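You operate a simulated robot arm through the tools that you are given. There is no shell and no other tool.

The job below is to be done with a simulated two-armed robot. You get a single attempt, and the scene is never put back.

## Task
Cast a mortar sample in the green mould, then leave the bucket to soak.
Fine: mould on the clear patch; empty the grey bucket into it, stand it back in its ring, pour the white-handled jug's water in; jug back. Set down upright: white-handled jug.

Only the result counts: the job must be done as asked and must still hold three seconds after the hand-in. Knocking over, shifting, dropping, spilling or breaking anything else fails it.

## Robot
Two 7-joint arms with fingered hands on one trunk that stands fixed in place. Base frame: the origin is at the foot of the trunk, x ahead of it, y to its left, z up; the work surface is at about z = 0.74. Readings come in m, rad, newtons and seconds.
The left shoulder is at [0.099, 0.128, 1.086], the right one opposite. Each reaches about 1.156 m from its shoulder. Payload 5 kg a hand.
Tool frame (each hand has its own): the origin (TCP) lies between the finger pads and is the grasp point; the fingertips stand 0.037 m ahead of it; z points along the fingers, y is the line along which they close. The gripper opens to 0.124 m; its body begins 0.043 m behind the TCP. The gripper is a hand of 3 fingers: y runs from the thumb to the fingers, the wrist lies at [-0.021, -0.116, -0.203] in the tool frame.
Orientation is that of the tool frame in the base frame, as a unit quaternion [x, y, z, w]. With the fingers straight down and the wrist toward the robot, the tool's x, y and z point along [0, 1, 0], [1, 0, 0] and [0, 0, -1] of the base frame.

## Interface
- The arms move only by the tool jog_arm. It takes "left_deltas", "right_deltas" or both (then of equal length, played together; a hand with none holds still); each is a list that holds one entry, the list of rows, each a list of 6 numbers: the shift along the base's x, y, z in m, then the turn, a rotation vector about the base's x, y, z in rad. In form: [[[tx, ty, tz, rx, ry, rz], ...]]. A call has 1 to 20 rows; each row is the pose to reach, as a shift and turn from the pose commanded when the call began. A row lasts 0.2 s, in which the tool goes at most 0.05 m and 0.15 rad; a call with a longer step from one row to the next is refused whole. Where a pose cannot be reached the arm comes as near as it can. A force on the tool above 40 N (or 10 N above the force at the start of the call, whichever is more), or a blocked arm, ends the call early, and 0.2 s more pass. In this call time passes only in rows, and 0.2 s behind the last. It gives the time, the measured TCP pose, the force on the tool (base axes), the opening and the grip force at its end, in the units of the frame above (readings bear some noise), with the torque about the TCP (base axes, N m) and any sound that the robot's microphone picked up.
- Cameras (640 x 400 px; columns grow to the right, rows downward): "scene" is now at [0.265, -0.0262, 1.2558]; the picture's right is [-0.31, -0.95, 0.00], its down [-0.46, 0.15, -0.88] and it looks along [0.83, -0.27, -0.48] (base axes); focal length 214 px, centre (320, 200). "left" rides on the left gripper at [-0.072, -0.104, -0.154] in its tool frame; the picture's right is [-0.83, -0.26, 0.49], its down [0.51, -0.72, 0.47] and it looks along [0.23, 0.64, 0.73] (tool axes); focal length 243 px, centre (320, 200). "right" rides on the right gripper at [0.072, -0.104, -0.154] in its tool frame; the picture's right is [-0.83, 0.26, -0.49], its down [-0.51, -0.72, 0.47] and it looks along [-0.23, 0.64, 0.73] (tool axes); focal length 243 px, centre (320, 200).
- get_image(camera): a new picture of that camera. The clock stands still meanwhile.
- raise_lower(by): moves the trunk up (or, below 0, down) by that many m; the arms and the scene camera ride with it, the base frame stays. It gives what a move gives, with no picture.
- finger_targets(index, middle, thumb_bend, thumb_turn, hand): sets how far each is bent, from 0 (flat) to 1 (curled in); at 0.3 the hand is open as for a grip, at 0.7 the pads meet at the TCP. One left out holds its place. A second passes; each finger stops where it meets its share of the squeeze, and holds until it gets a number again. It is the only way to open and close the hand. It gives what a move gives, with no picture; readings hold the bend of each and the force on the fingers (four entries, about 0 where the hand has none), thumb and palm. thumb_turn goes from beside the hand (0) to across from the fingers (1), as for a grip.
- aim_head(pan, tilt): turns the head with the scene camera to pan (to the left, within 1.396 rad either way) and tilt (down, from -0.506 to 1.204), counted from straight ahead of the robot (the tilt from the chest, where the trunk bows). It gives what a move gives.
- measure_at(camera, pixels): for up to 12 pixels [column, row] of the newest picture of that camera ("zoom" is the newest enlarged one), the place [x, y, z] in the base frame of the surface seen there, good to about 0.003 m. The clock stands still meanwhile.
- enlarge(camera, box): a new picture of the part [left, top, right, bottom] of that camera's present view, enlarged. The clock stands still meanwhile.
- close_job(): hands the job in; it is judged then, once.

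Leave the grippers open and the arms clear of the work at the hand-in unless told otherwise.

The tools are called as a command line: name --argument value ..., lists and objects as JSON in quotes. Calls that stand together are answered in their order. jog_arm: Moves the arms, as the interface text tells. Its arguments: {"type":"object","properties":{"left_deltas":{"type":"array","items":{"type":"array","items":{"type":"array","items":{"type":"number"}}}},"right_deltas":{"type":"array","items":{"type":"array","items":{"type":"array","items":{"type":"number"}}}}},"required":[]} The other tools are called the same way: raise_lower (by) moves the trunk up or down; finger_targets (index, middle, thumb_bend, thumb_turn, hand) moves the fingers one by one; aim_head (pan, tilt) turns the head that bears the scene camera; get_image (camera) takes a picture; measure_at (camera, pixels) gives the place of the surface under pixels of a picture; enlarge (camera, box) takes an enlarged picture of a part of a camera's view; close_job () hands the job in.

At the start:

```text
clock: 0.0
left_position: [0.8486, 0.1742, 1.2206]
left_tcp_rot: [0.707, 0.707, 0.0, 0.0]
left_force: [0.3, -0.8, -0.7]
left_ft_torque: [-0.02, -0.02, 0.0]
left_opening: 0.1237
left_gripper_force: 0.1
left_shape: jaw
left_bend: [0.3, 0.3, 0.3, 0.98]
left_finger forces: [0.1, 0.0, 0.0, 0.1, 0.0, 0.0]
right_position: [0.6041, -0.4872, 1.2337]
right_tcp_rot: [0.708, 0.706, 0.001, 0.0]
right_force: [0.8, 0.7, 0.1]
right_ft_torque: [-0.02, 0.02, 0.0]
right_opening: 0.1234
right_gripper_force: 0.0
right_shape: jaw
right_bend: [0.3, 0.3, 0.3, 0.98]
right_finger forces: [0.1, 0.1, 0.0, 0.0, 0.1, 0.0]
trunk travel left (down, up): [-0.275, 0.288]
head pan, tilt (commanded): [-0.314, 0.499]
```

scene: 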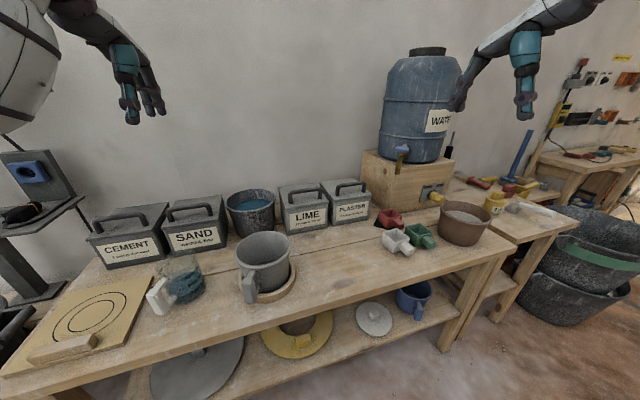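
right: 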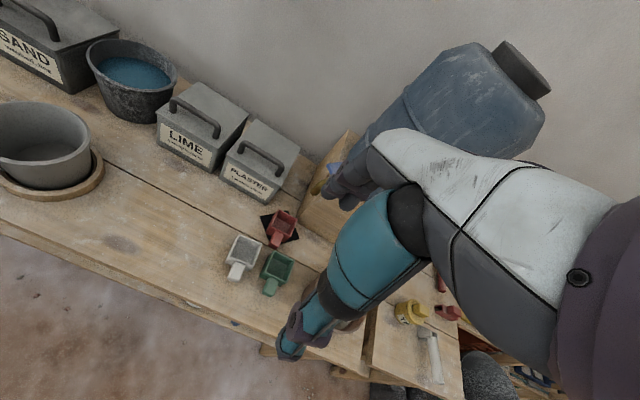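
left: 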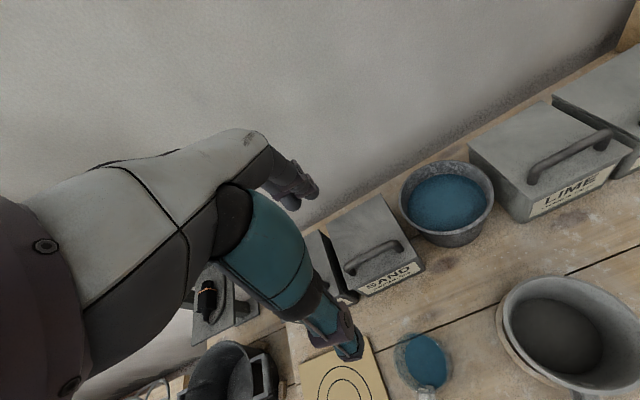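

I see the bench with the boxes, the grey bucket in its wooden ring near (263,265), the white-handled jug near (178,283), and the coloured moulds near (400,235). I'll take closer pictures of these before I move anything.

enlarge --camera "scene" --box '[340, 170, 520, 282]'

enlarge --camera "scene" --box '[130, 220, 310, 332]'

enlarge --camera "scene" --box '[0, 240, 180, 380]'

```text
3.56 times, centred on (430, 226) of scene
```

zoom: 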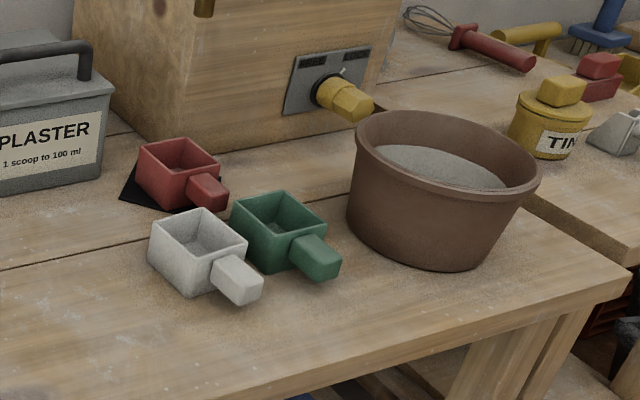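

```text
3.56 times, centred on (220, 276) of scene
```

zoom: 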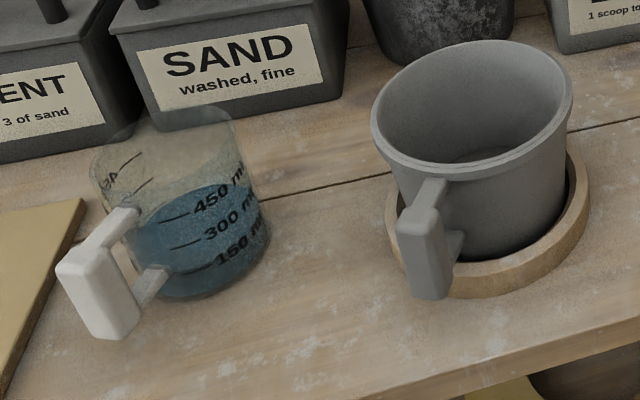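

```text
2.86 times, centred on (90, 310) of scene
```

zoom: 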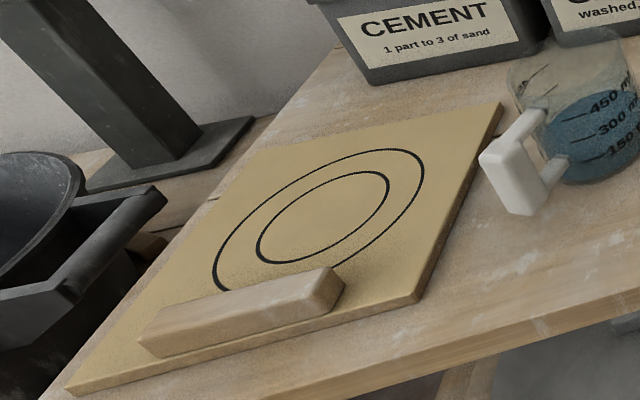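

The coloured things near (400,235) look like square cups with handles, and a dark square lies under the red one. The board on the left has circles drawn on it. I'll turn the head to search the rest of the room for a green mould and a marked patch.

aim_head --pan -0.9 --tilt 0.55

get_image --camera "scene"

```text
clock: 1.0
left_position: [0.8474, 0.174, 1.2218]
left_tcp_rot: [0.707, 0.707, 0.0, 0.0]
left_force: [-0.2, -0.2, -1.0]
left_ft_torque: [0.01, 0.01, 0.01]
left_opening: 0.1236
left_gripper_force: 0.1
left_shape: jaw
left_bend: [0.3, 0.3, 0.3, 0.98]
left_finger forces: [0.1, 0.0, 0.1, 0.0, 0.1, 0.0]
right_position: [0.6042, -0.4891, 1.2336]
right_tcp_rot: [0.708, 0.706, 0.0, 0.0]
right_force: [0.7, -0.3, -0.2]
right_ft_torque: [0.03, 0.0, 0.01]
right_opening: 0.1235
right_gripper_force: 0.1
right_shape: jaw
right_bend: [0.3, 0.3, 0.3, 0.98]
right_finger forces: [0.0, 0.1, 0.0, 0.0, 0.1, 0.0]
trunk travel left (down, up): [-0.275, 0.288]
head pan, tilt (commanded): [-0.901, 0.55]
```

```text
taken
```

scene: 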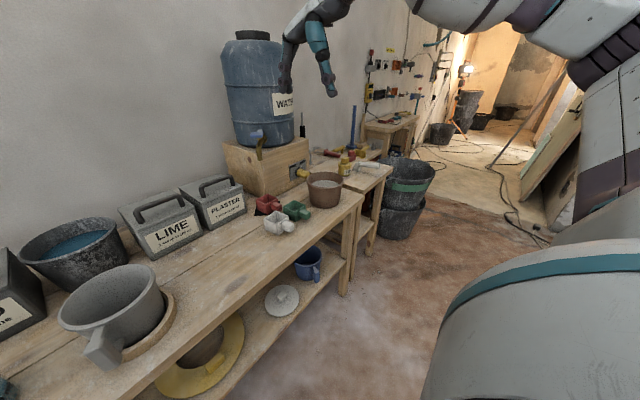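

This view shows the bench running right to a second bench with the tools. I'll enlarge that area and then look to the left.

enlarge --camera "scene" --box '[240, 120, 440, 245]'

enlarge --camera "scene" --box '[140, 220, 340, 345]'

aim_head --pan 0.4 --tilt 0.6

get_image --camera "scene"

```text
3.20 times, centred on (340, 182) of scene
```

zoom: 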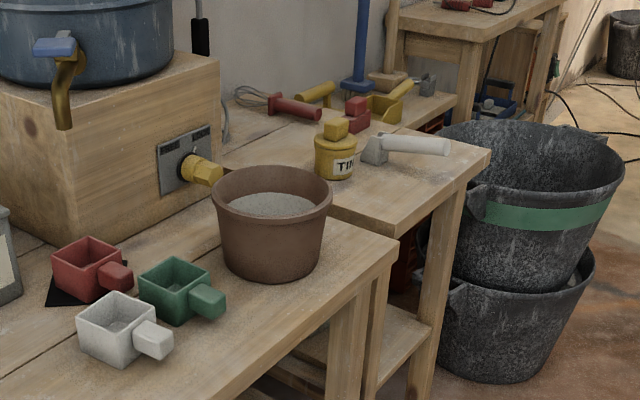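

```text
3.20 times, centred on (240, 282) of scene
```

zoom: 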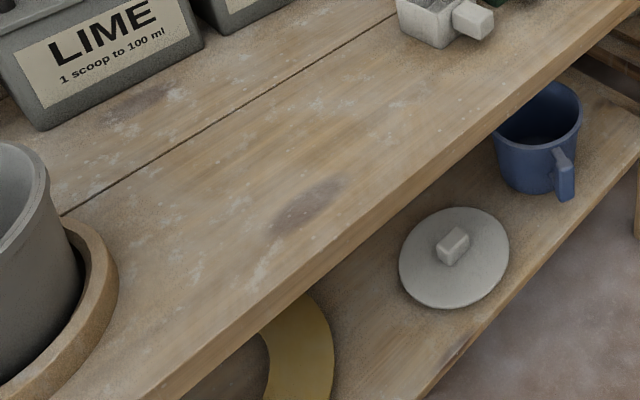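

```text
clock: 2.5
left_position: [0.8477, 0.1731, 1.2209]
left_tcp_rot: [0.707, 0.707, 0.001, 0.0]
left_force: [0.4, -0.8, 0.2]
left_ft_torque: [-0.02, 0.03, 0.01]
left_opening: 0.1236
left_gripper_force: 0.0
left_shape: jaw
left_bend: [0.3, 0.3, 0.3, 0.98]
left_finger forces: [0.0, 0.1, 0.1, 0.1, 0.0, 0.0]
right_position: [0.6039, -0.4869, 1.2328]
right_tcp_rot: [0.708, 0.706, 0.0, 0.0]
right_force: [0.3, -0.1, -0.5]
right_ft_torque: [0.0, 0.0, 0.02]
right_opening: 0.1236
right_gripper_force: 0.0
right_shape: jaw
right_bend: [0.3, 0.3, 0.3, 0.98]
right_finger forces: [0.0, 0.0, 0.1, 0.0, 0.0, 0.0]
trunk travel left (down, up): [-0.275, 0.288]
head pan, tilt (commanded): [0.4, 0.6]
```

```text
taken
```

scene: 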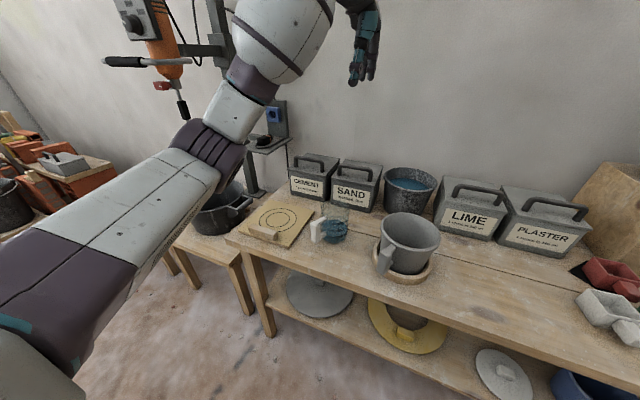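

The grey bucket, the boxes and the shelf items are clear from here. I still haven't found an obvious "clear patch". I'll aim the head down at the middle of the bench, where the moulds stand.

aim_head --pan -0.5 --tilt 0.75

get_image --camera "scene"

get_image --camera "right"

get_image --camera "left"

```text
clock: 3.7
left_position: [0.848, 0.1734, 1.2218]
left_tcp_rot: [0.707, 0.707, 0.0, -0.001]
left_force: [-0.6, 0.2, -1.0]
left_ft_torque: [0.0, -0.01, 0.02]
left_opening: 0.1236
left_gripper_force: 0.0
left_shape: jaw
left_bend: [0.3, 0.3, 0.3, 0.98]
left_finger forces: [0.1, 0.0, 0.0, 0.0, 0.1, 0.1]
right_position: [0.6042, -0.4867, 1.232]
right_tcp_rot: [0.708, 0.706, 0.0, 0.0]
right_force: [-0.4, 1.1, -0.5]
right_ft_torque: [0.01, -0.01, -0.02]
right_opening: 0.1237
right_gripper_force: 0.1
right_shape: jaw
right_bend: [0.3, 0.3, 0.3, 0.98]
right_finger forces: [0.0, 0.0, 0.1, 0.1, 0.0, 0.0]
trunk travel left (down, up): [-0.275, 0.288]
head pan, tilt (commanded): [-0.499, 0.75]
```

```text
taken
```

scene: 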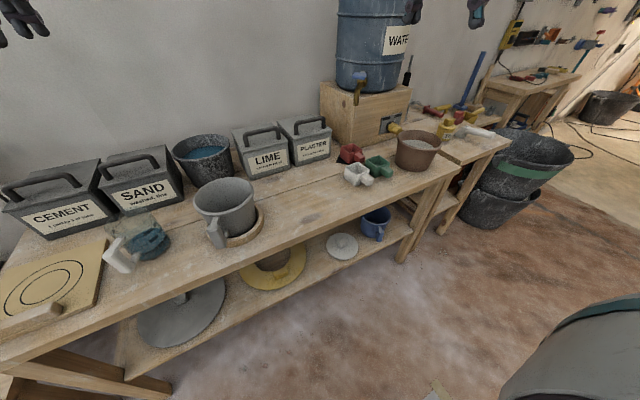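

```text
taken
```

right: 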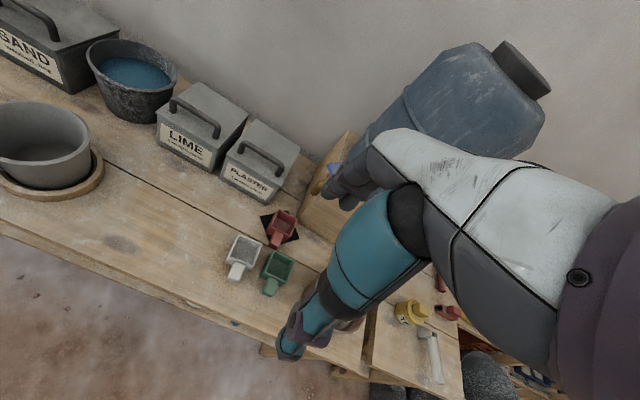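

```text
taken
```

left: 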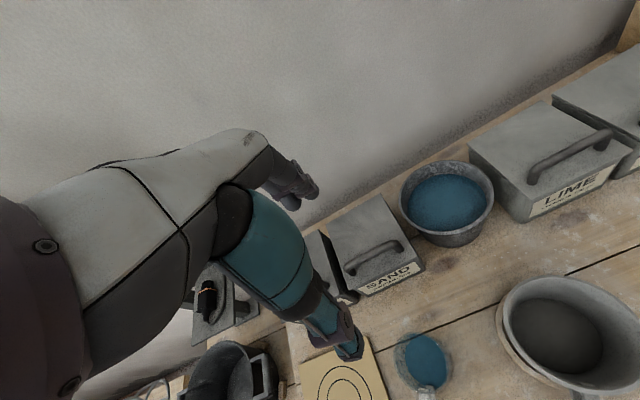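

The mould group is now at about (365,165). I'll enlarge it and the stretch of bench between the bucket and the moulds to look for a marked patch.

enlarge --camera "scene" --box '[310, 120, 450, 208]'

measure_at --camera "zoom" --pixels '[[184, 168], [300, 206], [315, 180], [365, 195], [375, 180], [340, 160], [330, 200], [215, 205], [255, 215], [215, 240], [260, 240], [480, 100]]'

enlarge --camera "scene" --box '[240, 150, 380, 238]'

enlarge --camera "right" --box '[100, 120, 340, 320]'

```text
4.55 times, centred on (380, 164) of scene
```

zoom: 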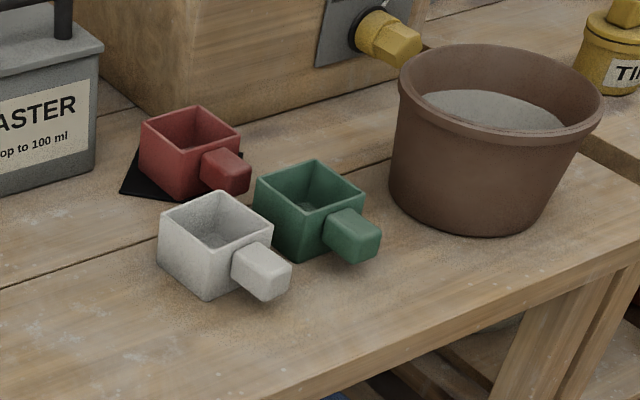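

```text
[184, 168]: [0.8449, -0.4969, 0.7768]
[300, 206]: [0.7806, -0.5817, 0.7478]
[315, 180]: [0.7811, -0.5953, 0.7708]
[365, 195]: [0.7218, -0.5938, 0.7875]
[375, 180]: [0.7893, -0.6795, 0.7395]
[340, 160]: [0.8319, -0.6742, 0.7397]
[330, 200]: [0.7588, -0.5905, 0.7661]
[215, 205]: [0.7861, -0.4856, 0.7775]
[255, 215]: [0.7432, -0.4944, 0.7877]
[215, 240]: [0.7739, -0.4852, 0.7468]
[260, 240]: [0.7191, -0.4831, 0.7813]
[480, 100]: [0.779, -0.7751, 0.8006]
```

```text
4.55 times, centred on (310, 194) of scene
```

zoom: 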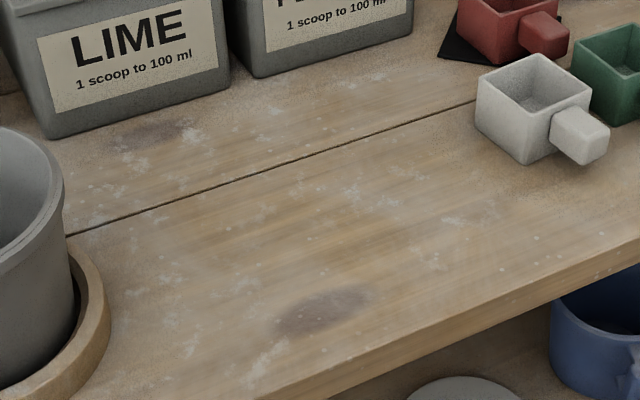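

```text
2.00 times, centred on (220, 220) of right
```

zoom: 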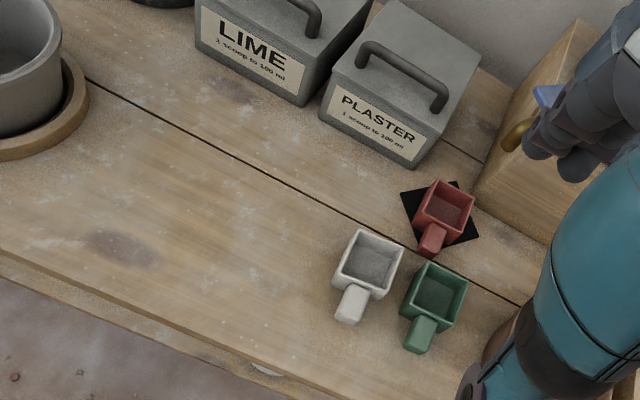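

The cups look like small cube moulds with handles: red on a black pad, and white and green on bare wood. I need to find the clear patch and see what's in the bucket. I'll enlarge the bucket, the jug and the left end of the bench.

aim_head --pan 0.05 --tilt 0.75

get_image --camera "scene"

enlarge --camera "scene" --box '[240, 100, 440, 225]'

enlarge --camera "scene" --box '[400, 80, 640, 230]'

enlarge --camera "left" --box '[340, 200, 640, 400]'

```text
clock: 4.6
left_position: [0.8477, 0.1736, 1.2213]
left_tcp_rot: [0.707, 0.707, 0.0, -0.001]
left_force: [0.7, -0.2, -0.3]
left_ft_torque: [-0.01, -0.01, 0.0]
left_opening: 0.1235
left_gripper_force: 0.1
left_shape: jaw
left_bend: [0.3, 0.3, 0.3, 0.98]
left_finger forces: [0.1, 0.1, 0.0, 0.0, 0.0, 0.1]
right_position: [0.6043, -0.4871, 1.234]
right_tcp_rot: [0.708, 0.706, 0.001, 0.0]
right_force: [0.9, 0.4, -0.6]
right_ft_torque: [0.01, -0.03, 0.0]
right_opening: 0.1236
right_gripper_force: 0.1
right_shape: jaw
right_bend: [0.3, 0.3, 0.3, 0.98]
right_finger forces: [0.0, 0.1, 0.0, 0.0, 0.0, 0.0]
trunk travel left (down, up): [-0.275, 0.288]
head pan, tilt (commanded): [0.051, 0.75]
```

```text
taken
```

scene: 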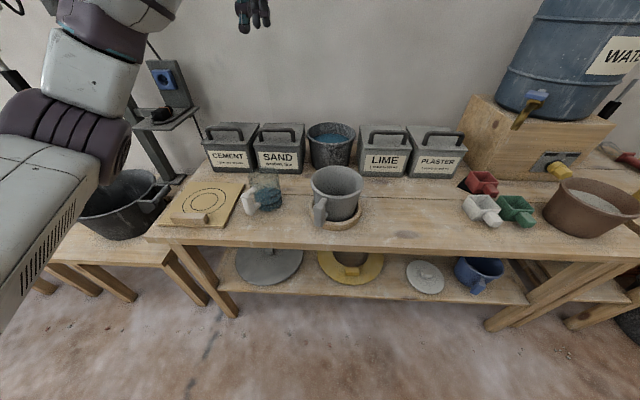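

```text
3.20 times, centred on (340, 162) of scene
```

zoom: 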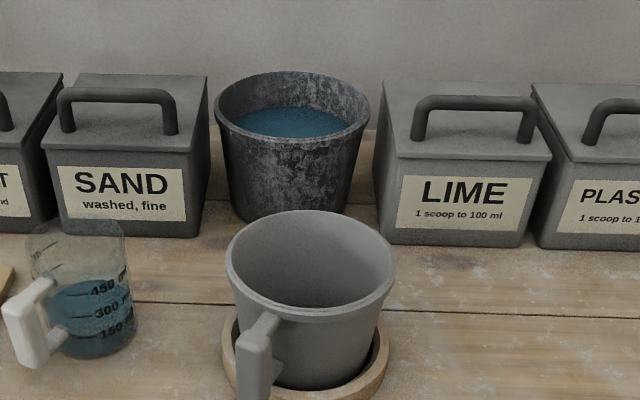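

```text
2.67 times, centred on (520, 155) of scene
```

zoom: 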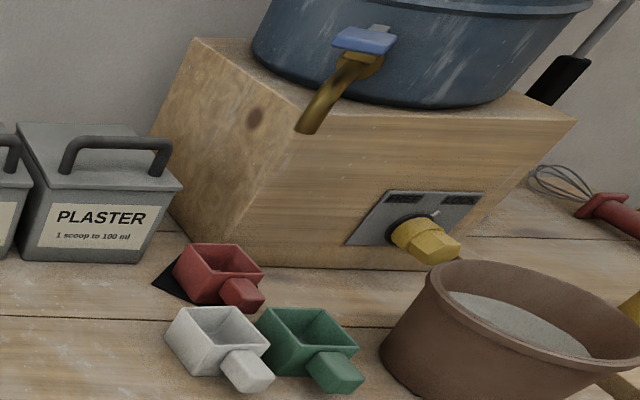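

```text
2.00 times, centred on (490, 300) of left
```

zoom: 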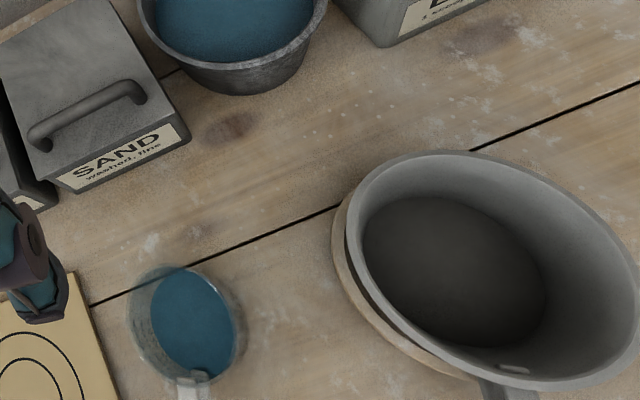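

The grey bucket has a flat dark surface inside, which I'll measure. I see no second pad yet. I'll measure the heights in and around the bucket, the black pad and the board.

measure_at --camera "left" --pixels '[[555, 330], [560, 350], [600, 330], [560, 285], [420, 360], [425, 390], [340, 385], [500, 320], [640, 340], [410, 270], [430, 200]]'

measure_at --camera "scene" --pixels '[[340, 190], [335, 168], [312, 185], [362, 182], [338, 222], [322, 215], [250, 200], [270, 195], [205, 200], [190, 217], [468, 187], [262, 172]]'

jog_arm --right_deltas '[[[-0.02, 0.04, 0, 0, 0, 0], [-0.04, 0.08, 0, 0, 0, 0], [-0.06, 0.12, 0, 0, 0, 0], [-0.08, 0.16, 0, 0, 0, 0], [-0.1, 0.2, 0, 0, 0, 0]]]'

get_image --camera "right"

```text
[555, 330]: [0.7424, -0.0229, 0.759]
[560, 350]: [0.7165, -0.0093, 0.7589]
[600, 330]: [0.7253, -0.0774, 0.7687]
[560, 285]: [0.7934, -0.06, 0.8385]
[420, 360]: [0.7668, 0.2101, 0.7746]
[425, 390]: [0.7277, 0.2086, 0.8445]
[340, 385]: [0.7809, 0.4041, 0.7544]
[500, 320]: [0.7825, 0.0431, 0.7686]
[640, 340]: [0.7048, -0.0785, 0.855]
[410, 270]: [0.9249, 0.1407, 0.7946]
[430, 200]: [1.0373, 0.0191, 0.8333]
```

```text
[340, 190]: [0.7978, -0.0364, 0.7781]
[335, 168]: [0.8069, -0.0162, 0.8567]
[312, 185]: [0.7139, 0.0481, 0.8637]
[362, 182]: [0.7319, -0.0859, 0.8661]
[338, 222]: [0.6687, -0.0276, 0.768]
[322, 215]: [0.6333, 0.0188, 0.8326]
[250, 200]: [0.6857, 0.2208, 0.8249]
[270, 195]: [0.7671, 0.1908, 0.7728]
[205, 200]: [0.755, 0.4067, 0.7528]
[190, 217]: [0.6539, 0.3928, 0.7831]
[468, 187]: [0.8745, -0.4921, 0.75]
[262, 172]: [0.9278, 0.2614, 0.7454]
```

```text
clock: 5.8
left_position: [0.8458, 0.1759, 1.2213]
left_tcp_rot: [0.707, 0.707, -0.001, 0.0]
left_force: [-0.7, 0.3, -0.3]
left_ft_torque: [-0.06, 0.05, 0.01]
left_opening: 0.1235
left_gripper_force: 0.1
left_shape: jaw
left_bend: [0.3, 0.3, 0.3, 0.98]
left_finger forces: [0.0, 0.0, 0.1, 0.1, 0.1, 0.1]
right_position: [0.5045, -0.2847, 1.2327]
right_tcp_rot: [0.707, 0.707, 0.0, 0.001]
right_force: [-0.3, 0.2, -1.0]
right_ft_torque: [0.01, -0.03, -0.01]
right_opening: 0.124
right_gripper_force: 0.0
right_shape: jaw
right_bend: [0.3, 0.3, 0.3, 0.98]
right_finger forces: [0.1, 0.1, 0.0, 0.0, 0.0, 0.0]
trunk travel left (down, up): [-0.275, 0.288]
head pan, tilt (commanded): [0.051, 0.75]
```

```text
taken
```

right: 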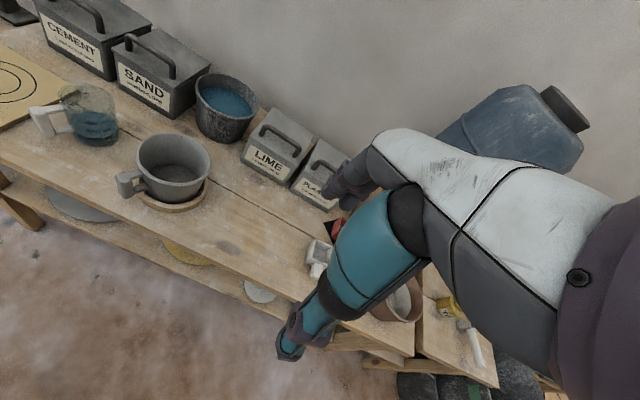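

From the right hand I can see the bucket's inside and the bench around it. I'll enlarge these parts and keep looking for a patch.

enlarge --camera "right" --box '[0, 60, 240, 240]'

enlarge --camera "right" --box '[140, 130, 380, 310]'

aim_head --pan -0.75 --tilt 0.5

get_image --camera "scene"

enlarge --camera "scene" --box '[270, 110, 470, 260]'

```text
2.22 times, centred on (120, 150) of right
```

zoom: 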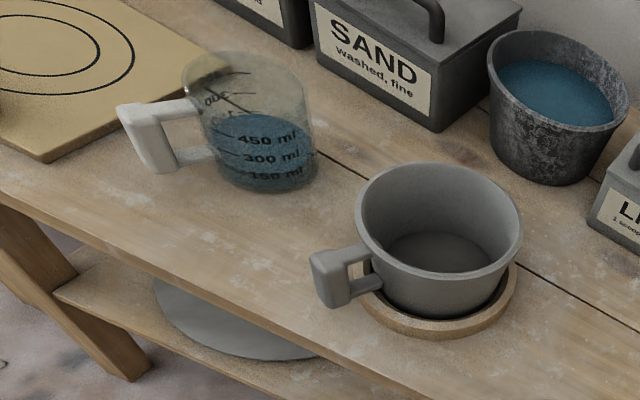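

```text
2.22 times, centred on (260, 220) of right
```

zoom: 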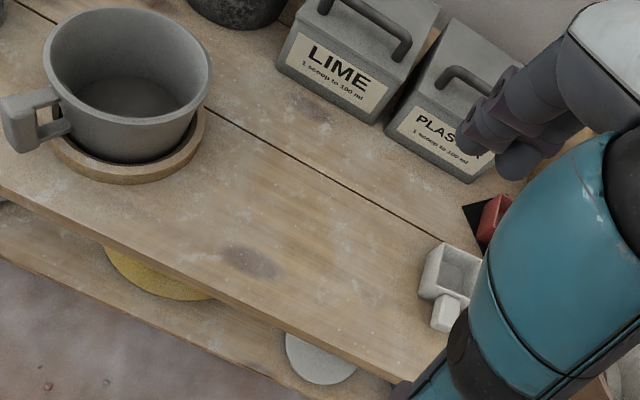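

```text
clock: 7.0
left_position: [0.8466, 0.173, 1.2212]
left_tcp_rot: [0.707, 0.707, 0.0, 0.0]
left_force: [0.3, 0.2, 0.3]
left_ft_torque: [-0.03, -0.02, -0.01]
left_opening: 0.1236
left_gripper_force: 0.1
left_shape: jaw
left_bend: [0.3, 0.3, 0.3, 0.98]
left_finger forces: [0.1, 0.0, 0.0, 0.0, 0.0, 0.1]
right_position: [0.5044, -0.2867, 1.2323]
right_tcp_rot: [0.707, 0.707, 0.0, -0.001]
right_force: [-0.4, 0.5, -0.5]
right_ft_torque: [-0.03, 0.0, -0.01]
right_opening: 0.1237
right_gripper_force: 0.0
right_shape: jaw
right_bend: [0.3, 0.3, 0.3, 0.98]
right_finger forces: [0.1, 0.0, 0.0, 0.0, 0.0, 0.0]
trunk travel left (down, up): [-0.275, 0.288]
head pan, tilt (commanded): [-0.75, 0.499]
```

```text
taken
```

scene: 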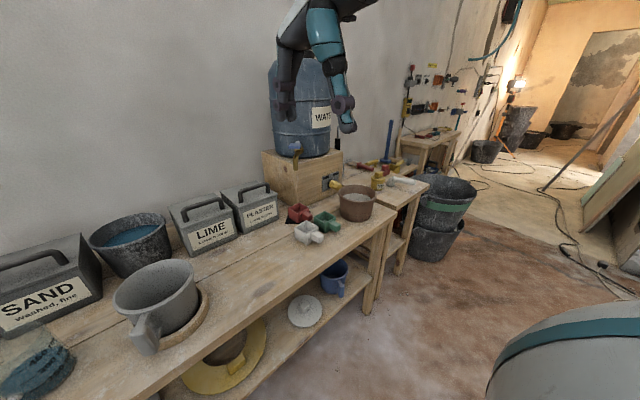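

```text
2.67 times, centred on (370, 185) of scene
```

zoom: 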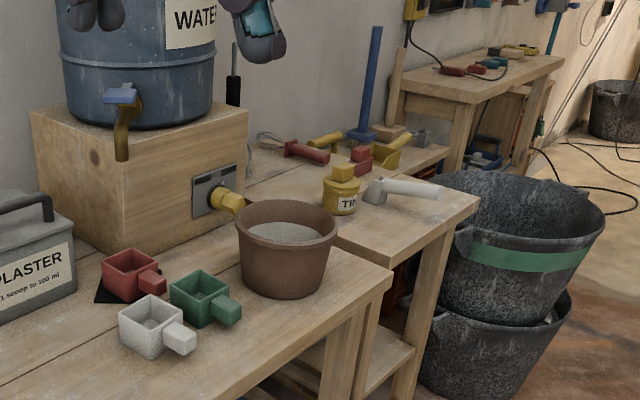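

A cleaner, less dusty area may lie between the bucket and the moulds, around y = -0.25. I'll aim there and enlarge strongly.

aim_head --pan -0.4 --tilt 0.85

get_image --camera "scene"

enlarge --camera "scene" --box '[230, 110, 390, 210]'

enlarge --camera "scene" --box '[160, 90, 320, 190]'

enlarge --camera "left" --box '[440, 150, 640, 290]'

```text
clock: 7.8
left_position: [0.8471, 0.1726, 1.2216]
left_tcp_rot: [0.707, 0.707, 0.0, 0.001]
left_force: [0.0, 0.2, 0.7]
left_ft_torque: [0.0, 0.01, 0.0]
left_opening: 0.1235
left_gripper_force: 0.2
left_shape: jaw
left_bend: [0.3, 0.3, 0.3, 0.98]
left_finger forces: [0.0, 0.0, 0.0, 0.0, 0.0, 0.0]
right_position: [0.5059, -0.2876, 1.2331]
right_tcp_rot: [0.708, 0.706, 0.0, 0.0]
right_force: [0.0, 0.2, -0.1]
right_ft_torque: [0.02, 0.03, -0.01]
right_opening: 0.1239
right_gripper_force: 0.0
right_shape: jaw
right_bend: [0.3, 0.3, 0.3, 0.98]
right_finger forces: [0.1, 0.1, 0.0, 0.1, 0.1, 0.0]
trunk travel left (down, up): [-0.275, 0.288]
head pan, tilt (commanded): [-0.4, 0.85]
```

```text
taken
```

scene: 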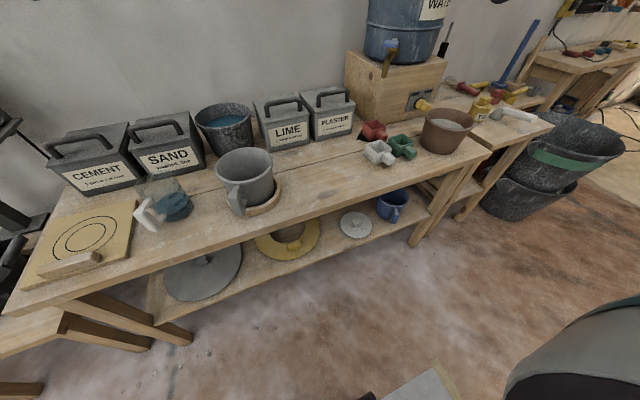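

```text
4.00 times, centred on (310, 160) of scene
```

zoom: 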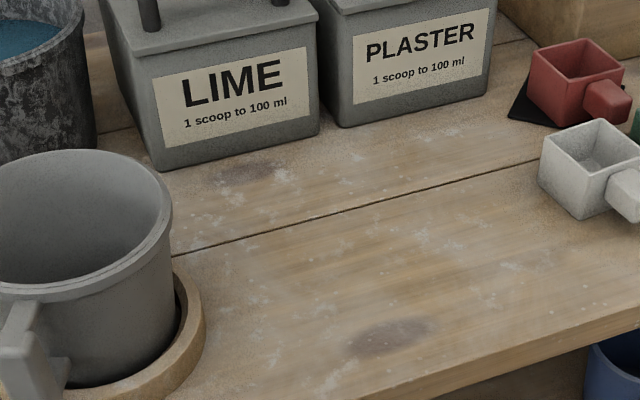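

```text
4.00 times, centred on (240, 140) of scene
```

zoom: 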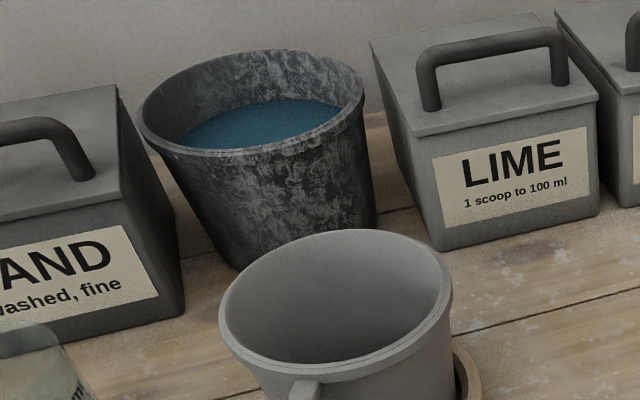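

```text
2.86 times, centred on (540, 220) of left
```

zoom: 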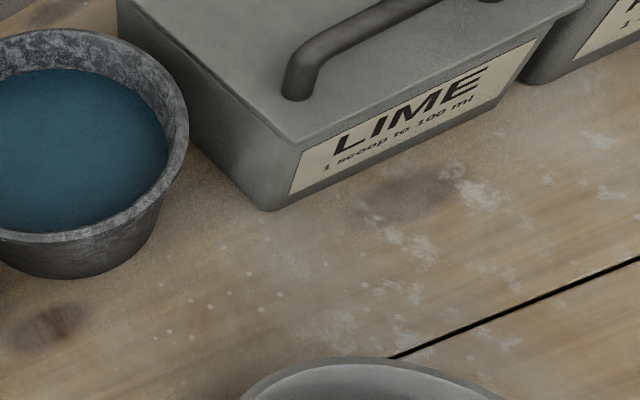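

The open part of the bench lies in front of LIME and PLASTER. I'll lower the right hand's camera for a closer look at that area.

jog_arm --right_deltas '[[[-0.01, -0.03, -0.04, 0, 0, 0], [-0.02, -0.06, -0.08, 0, 0, 0], [-0.03, -0.09, -0.12, 0, 0, 0], [-0.04, -0.12, -0.16, 0, 0, 0], [-0.05, -0.14, -0.2, 0, 0, 0]]]'

get_image --camera "right"

enlarge --camera "right" --box '[0, 0, 320, 200]'

```text
refused: row 1 steps farther than a row can; nothing moved
```

```text
taken
```

right: 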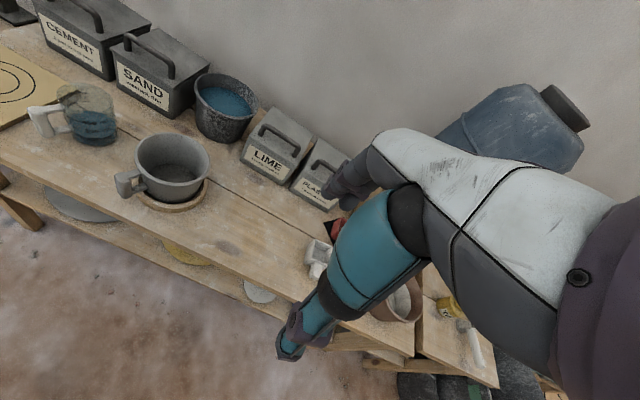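

```text
2.00 times, centred on (160, 100) of right
```

zoom: 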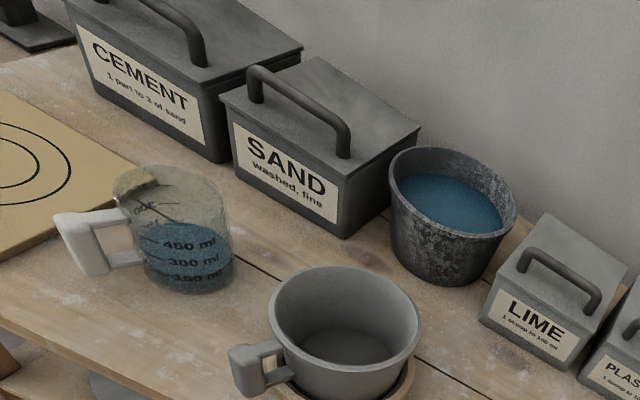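

The call was refused because its steps were too long: 0.051 m against the 0.05 m limit. I'll use smaller steps.

jog_arm --right_deltas '[[[-0.01, -0.025, -0.035, 0, 0, 0], [-0.02, -0.05, -0.07, 0, 0, 0], [-0.03, -0.075, -0.105, 0, 0, 0], [-0.04, -0.1, -0.14, 0, 0, 0], [-0.05, -0.12, -0.175, 0, 0, 0], [-0.05, -0.14, -0.2, 0, 0, 0]]]'

get_image --camera "right"

enlarge --camera "right" --box '[0, 100, 320, 300]'

```text
clock: 9.2
left_position: [0.8487, 0.1724, 1.2212]
left_tcp_rot: [0.708, 0.706, 0.001, 0.0]
left_force: [1.2, -0.5, 0.3]
left_ft_torque: [0.0, -0.02, -0.03]
left_opening: 0.1239
left_gripper_force: 0.0
left_shape: jaw
left_bend: [0.3, 0.3, 0.3, 0.98]
left_finger forces: [0.1, 0.1, 0.0, 0.1, 0.1, 0.0]
right_position: [0.4548, -0.429, 1.0316]
right_tcp_rot: [0.707, 0.707, 0.0, 0.0]
right_force: [-0.1, -0.2, 0.3]
right_ft_torque: [0.02, -0.03, 0.04]
right_opening: 0.1239
right_gripper_force: 0.1
right_shape: jaw
right_bend: [0.3, 0.3, 0.3, 0.98]
right_finger forces: [0.0, 0.1, 0.1, 0.0, 0.0, 0.0]
trunk travel left (down, up): [-0.275, 0.288]
head pan, tilt (commanded): [-0.4, 0.85]
```

```text
taken
```

right: 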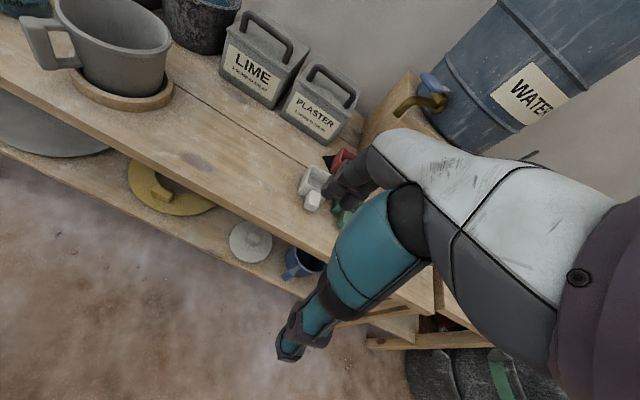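

```text
2.00 times, centred on (160, 200) of right
```

zoom: 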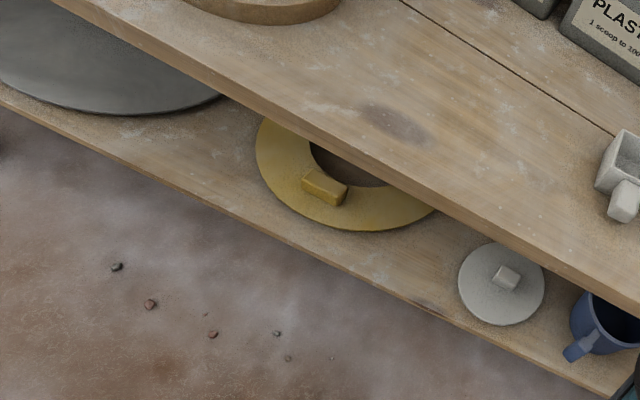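

I still see no marked patch in front, only a knot at about (195,160). I'll enlarge the area between the ring and the moulds more strongly, in case there's a faint outline or a clear sheet.

enlarge --camera "scene" --box '[270, 145, 350, 195]'

enlarge --camera "scene" --box '[320, 125, 400, 175]'

enlarge --camera "right" --box '[140, 80, 340, 220]'

enlarge --camera "scene" --box '[90, 170, 250, 270]'

```text
8.00 times, centred on (310, 170) of scene
```

zoom: 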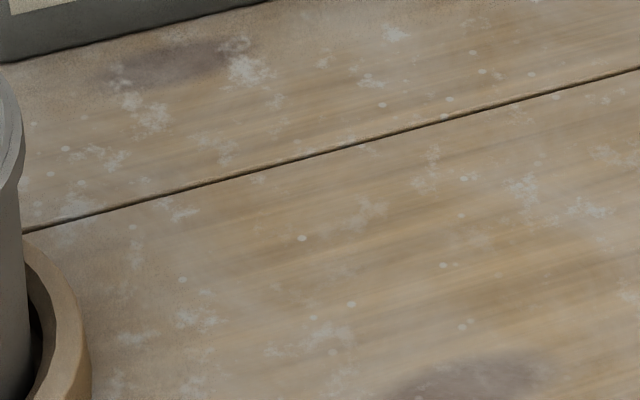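

```text
8.00 times, centred on (360, 150) of scene
```

zoom: 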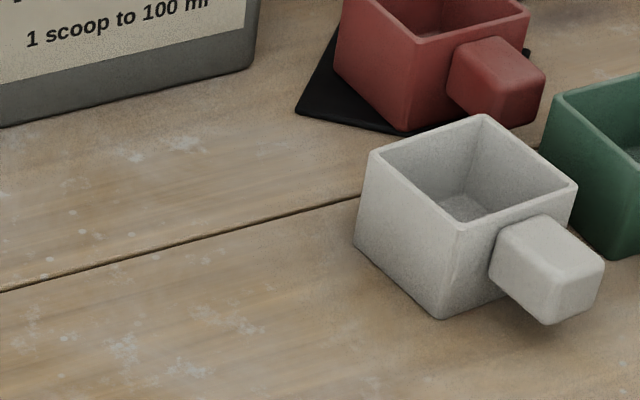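

```text
2.86 times, centred on (240, 150) of right
```

zoom: 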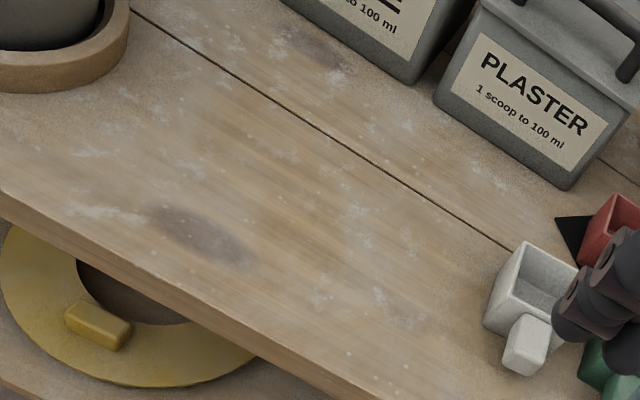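

```text
4.00 times, centred on (170, 220) of scene
```

zoom: 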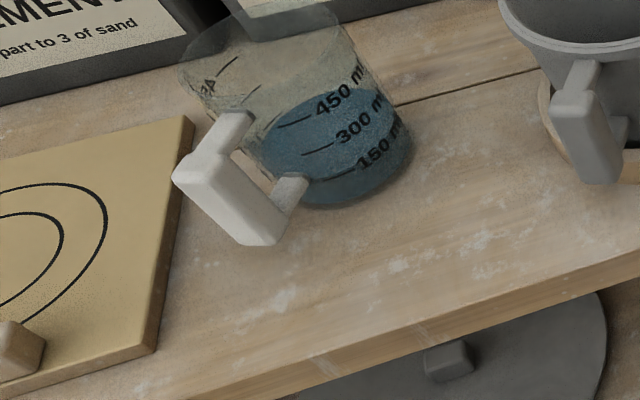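

In the right-hand view, the wood between the ring and the white mould looks browner and less dusty. That looks like a clear patch in the dust. I'll enlarge again and measure points there.

enlarge --camera "right" --box '[140, 80, 340, 220]'

measure_at --camera "zoom" --pixels '[[220, 110], [300, 160], [370, 200], [430, 240], [260, 200], [330, 250], [200, 235], [350, 120], [420, 300], [480, 240], [130, 110], [330, 50]]'

```text
2.86 times, centred on (240, 150) of right
```

zoom: 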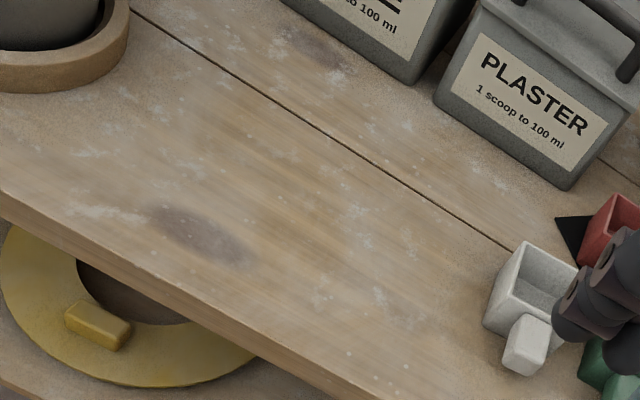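

```text
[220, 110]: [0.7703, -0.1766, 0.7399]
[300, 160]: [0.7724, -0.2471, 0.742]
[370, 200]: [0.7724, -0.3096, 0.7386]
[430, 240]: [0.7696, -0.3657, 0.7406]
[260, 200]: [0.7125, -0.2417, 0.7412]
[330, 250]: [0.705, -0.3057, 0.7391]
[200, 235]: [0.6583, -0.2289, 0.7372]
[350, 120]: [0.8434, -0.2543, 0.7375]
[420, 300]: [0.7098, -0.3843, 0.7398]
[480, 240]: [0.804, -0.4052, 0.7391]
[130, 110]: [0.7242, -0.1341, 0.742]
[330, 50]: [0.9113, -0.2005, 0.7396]
```

The browner area spans about x 0.70–0.80 and y -0.19 to -0.33, with its centre near (0.75, -0.27). It's the only open stretch, between the ring and the moulds. Next I'll measure the green mould carefully, starting with an enlarged view.

enlarge --camera "scene" --box '[350, 115, 430, 165]'

```text
8.00 times, centred on (390, 140) of scene
```

zoom: 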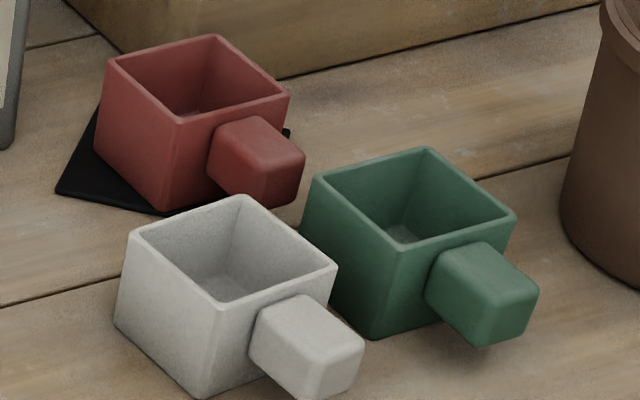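

The three moulds show clearly. The green one's rim corners are near (320,178), (425,150), (515,215) and (398,250), and its handle top is near (485,270). I'll measure those.

measure_at --camera "zoom" --pixels '[[319, 180], [425, 152], [512, 216], [399, 250], [378, 335], [485, 268], [445, 262], [530, 290], [475, 335], [475, 295], [400, 236], [310, 240]]'

measure_at --camera "zoom" --pixels '[[333, 268], [242, 198], [132, 235], [225, 303], [200, 393], [320, 310], [358, 350], [330, 395], [287, 95], [180, 118], [160, 208], [300, 160]]'

```text
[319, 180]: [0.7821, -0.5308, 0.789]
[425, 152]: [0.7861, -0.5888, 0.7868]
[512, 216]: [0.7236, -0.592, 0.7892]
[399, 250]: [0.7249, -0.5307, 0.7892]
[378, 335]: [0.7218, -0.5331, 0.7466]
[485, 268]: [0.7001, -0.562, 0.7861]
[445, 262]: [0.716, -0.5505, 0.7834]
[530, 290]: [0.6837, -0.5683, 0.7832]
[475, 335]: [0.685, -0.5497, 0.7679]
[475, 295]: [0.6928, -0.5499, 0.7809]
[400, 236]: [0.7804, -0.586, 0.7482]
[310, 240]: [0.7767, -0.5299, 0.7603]
```

```text
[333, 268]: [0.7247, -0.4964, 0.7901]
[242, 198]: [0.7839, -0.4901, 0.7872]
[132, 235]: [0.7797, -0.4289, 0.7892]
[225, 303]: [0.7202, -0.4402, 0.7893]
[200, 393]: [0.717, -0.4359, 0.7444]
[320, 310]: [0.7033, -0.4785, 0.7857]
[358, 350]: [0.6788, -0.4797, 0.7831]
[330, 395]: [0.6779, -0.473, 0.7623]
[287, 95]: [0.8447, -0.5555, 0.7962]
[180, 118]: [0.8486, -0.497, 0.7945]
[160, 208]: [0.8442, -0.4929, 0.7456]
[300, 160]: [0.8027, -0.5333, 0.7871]
```

The green mould's body spans x 0.723–0.784, y -0.591 to -0.531 and z up to 0.79. Its handle runs x 0.683–0.723 at y ≈ -0.56. White stands 3.6 cm to its left. Next I'll measure the grey bucket and its handle, and the jug.

aim_head --pan 0.15 --tilt 0.8

get_image --camera "scene"

enlarge --camera "scene" --box '[310, 130, 430, 230]'

```text
clock: 10.2
left_position: [0.8481, 0.1739, 1.221]
left_tcp_rot: [0.707, 0.707, 0.0, 0.0]
left_force: [-0.4, -1.0, 0.4]
left_ft_torque: [0.02, 0.0, -0.03]
left_opening: 0.1238
left_gripper_force: 0.1
left_shape: jaw
left_bend: [0.3, 0.3, 0.3, 0.98]
left_finger forces: [0.1, 0.1, 0.1, 0.0, 0.0, 0.0]
right_position: [0.4552, -0.4287, 1.0325]
right_tcp_rot: [0.708, 0.707, 0.0, 0.0]
right_force: [-0.3, 0.4, -0.2]
right_ft_torque: [-0.01, 0.0, 0.0]
right_opening: 0.1239
right_gripper_force: 0.0
right_shape: jaw
right_bend: [0.3, 0.3, 0.3, 0.98]
right_finger forces: [0.0, 0.1, 0.0, 0.0, 0.0, 0.0]
trunk travel left (down, up): [-0.275, 0.288]
head pan, tilt (commanded): [0.15, 0.799]
```

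```text
taken
```

scene: 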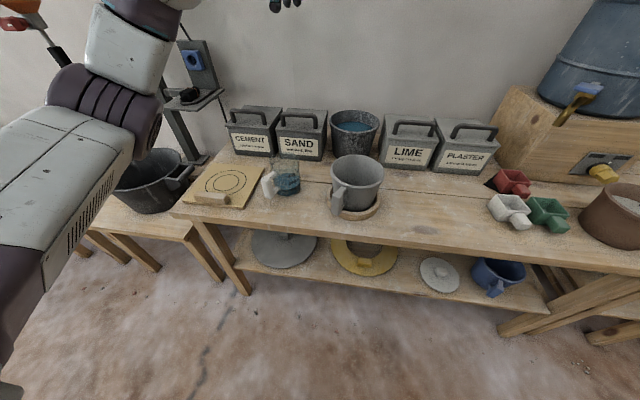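

```text
4.00 times, centred on (370, 180) of scene
```

zoom: 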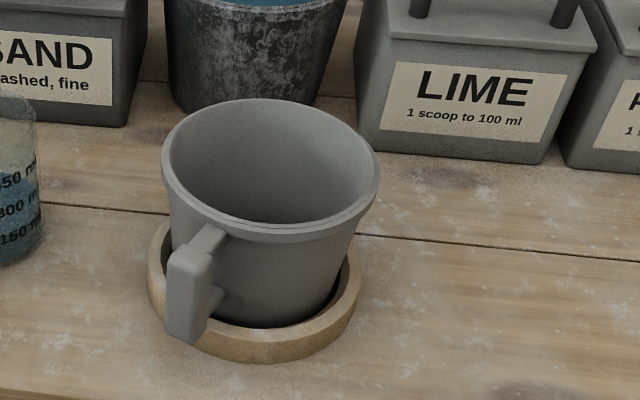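

The bucket fills this view, with its handle bar at about (188,290) in the zoom. I'll measure the rim, the handle and the ring.

measure_at --camera "zoom" --pixels '[[166, 175], [376, 180], [270, 102], [290, 236], [188, 255], [185, 300], [182, 332], [168, 290], [206, 300], [210, 235], [220, 300], [155, 270]]'

measure_at --camera "zoom" --pixels '[[353, 275], [265, 352], [350, 300], [200, 255], [180, 258], [200, 330], [170, 325], [280, 200], [330, 130], [210, 130], [290, 320], [320, 210]]'

```text
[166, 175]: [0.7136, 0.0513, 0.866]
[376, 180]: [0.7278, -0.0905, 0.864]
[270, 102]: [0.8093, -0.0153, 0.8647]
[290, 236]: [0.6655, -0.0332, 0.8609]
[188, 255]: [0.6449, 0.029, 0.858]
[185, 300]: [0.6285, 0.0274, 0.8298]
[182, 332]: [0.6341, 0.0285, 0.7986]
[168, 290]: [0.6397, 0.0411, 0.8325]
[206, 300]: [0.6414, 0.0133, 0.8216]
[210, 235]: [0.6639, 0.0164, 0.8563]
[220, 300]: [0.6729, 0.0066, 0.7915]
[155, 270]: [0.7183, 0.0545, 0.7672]
```

```text
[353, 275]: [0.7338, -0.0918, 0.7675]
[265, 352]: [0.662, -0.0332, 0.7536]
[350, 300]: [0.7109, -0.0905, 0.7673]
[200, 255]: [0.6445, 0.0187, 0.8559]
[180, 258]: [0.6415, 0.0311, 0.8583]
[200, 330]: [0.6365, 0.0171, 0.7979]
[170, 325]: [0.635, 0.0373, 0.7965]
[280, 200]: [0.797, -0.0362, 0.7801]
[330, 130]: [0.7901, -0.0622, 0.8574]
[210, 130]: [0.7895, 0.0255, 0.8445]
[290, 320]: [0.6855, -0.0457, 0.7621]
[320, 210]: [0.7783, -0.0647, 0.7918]
```

Bucket: rim centre ≈ (0.7375, -0.0196), radius ≈ 0.072, rim z ≈ 0.865. The handle bar is near (0.640, 0.028) with z 0.795–0.858. The jug is next.

enlarge --camera "scene" --box '[240, 140, 336, 220]'

measure_at --camera "zoom" --pixels '[[150, 235], [190, 215], [160, 270], [190, 290], [200, 370], [260, 370], [330, 370], [390, 350], [220, 130], [380, 120], [300, 90], [310, 330]]'

```text
5.00 times, centred on (288, 180) of scene
```

zoom: 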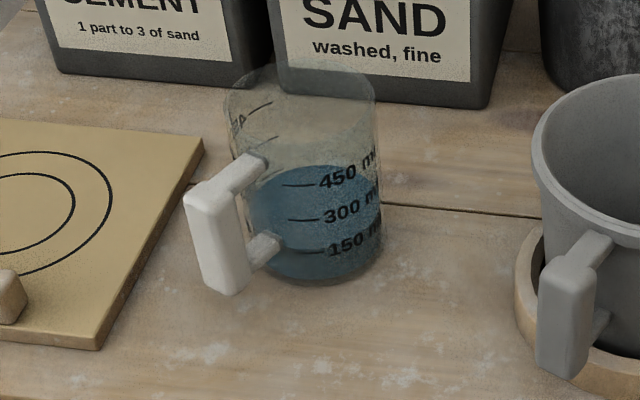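

```text
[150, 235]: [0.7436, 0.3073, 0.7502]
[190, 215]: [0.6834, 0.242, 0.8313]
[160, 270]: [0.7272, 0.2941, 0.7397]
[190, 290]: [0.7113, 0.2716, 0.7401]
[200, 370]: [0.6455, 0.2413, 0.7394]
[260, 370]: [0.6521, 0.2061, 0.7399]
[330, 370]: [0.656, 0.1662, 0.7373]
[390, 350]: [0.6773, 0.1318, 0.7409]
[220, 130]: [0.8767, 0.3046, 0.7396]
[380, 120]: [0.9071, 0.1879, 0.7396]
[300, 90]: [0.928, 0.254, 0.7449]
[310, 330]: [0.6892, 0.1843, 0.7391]
```

Most of those pixels missed the jug. I'll measure again on its handle bar at about (215,240) and its body at about (330,230).

measure_at --camera "zoom" --pixels '[[210, 195], [218, 240], [235, 288], [240, 230], [196, 230], [250, 172], [300, 282], [350, 278], [330, 230], [300, 180], [370, 180], [265, 245]]'

measure_at --camera "zoom" --pixels '[[262, 70], [233, 115], [374, 110], [330, 75], [300, 140], [350, 100], [378, 230], [230, 195], [225, 200], [190, 200], [240, 285], [205, 285]]'

```text
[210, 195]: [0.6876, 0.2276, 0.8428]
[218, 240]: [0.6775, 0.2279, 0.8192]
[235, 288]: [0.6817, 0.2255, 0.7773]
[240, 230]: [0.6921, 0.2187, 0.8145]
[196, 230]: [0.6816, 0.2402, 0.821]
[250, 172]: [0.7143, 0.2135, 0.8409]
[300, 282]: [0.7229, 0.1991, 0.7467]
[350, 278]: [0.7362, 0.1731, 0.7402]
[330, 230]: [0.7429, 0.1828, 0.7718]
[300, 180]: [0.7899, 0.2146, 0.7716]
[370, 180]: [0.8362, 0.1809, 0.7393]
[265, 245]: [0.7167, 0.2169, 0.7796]
```

```text
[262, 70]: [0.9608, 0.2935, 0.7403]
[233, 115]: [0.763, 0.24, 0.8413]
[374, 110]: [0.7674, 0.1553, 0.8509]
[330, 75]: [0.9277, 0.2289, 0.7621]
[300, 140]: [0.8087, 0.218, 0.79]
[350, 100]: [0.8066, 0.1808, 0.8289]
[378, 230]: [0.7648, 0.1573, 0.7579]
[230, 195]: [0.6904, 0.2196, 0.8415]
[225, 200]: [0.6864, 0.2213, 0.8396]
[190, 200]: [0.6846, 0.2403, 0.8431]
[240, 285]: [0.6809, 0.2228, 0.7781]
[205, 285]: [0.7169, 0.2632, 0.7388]
```

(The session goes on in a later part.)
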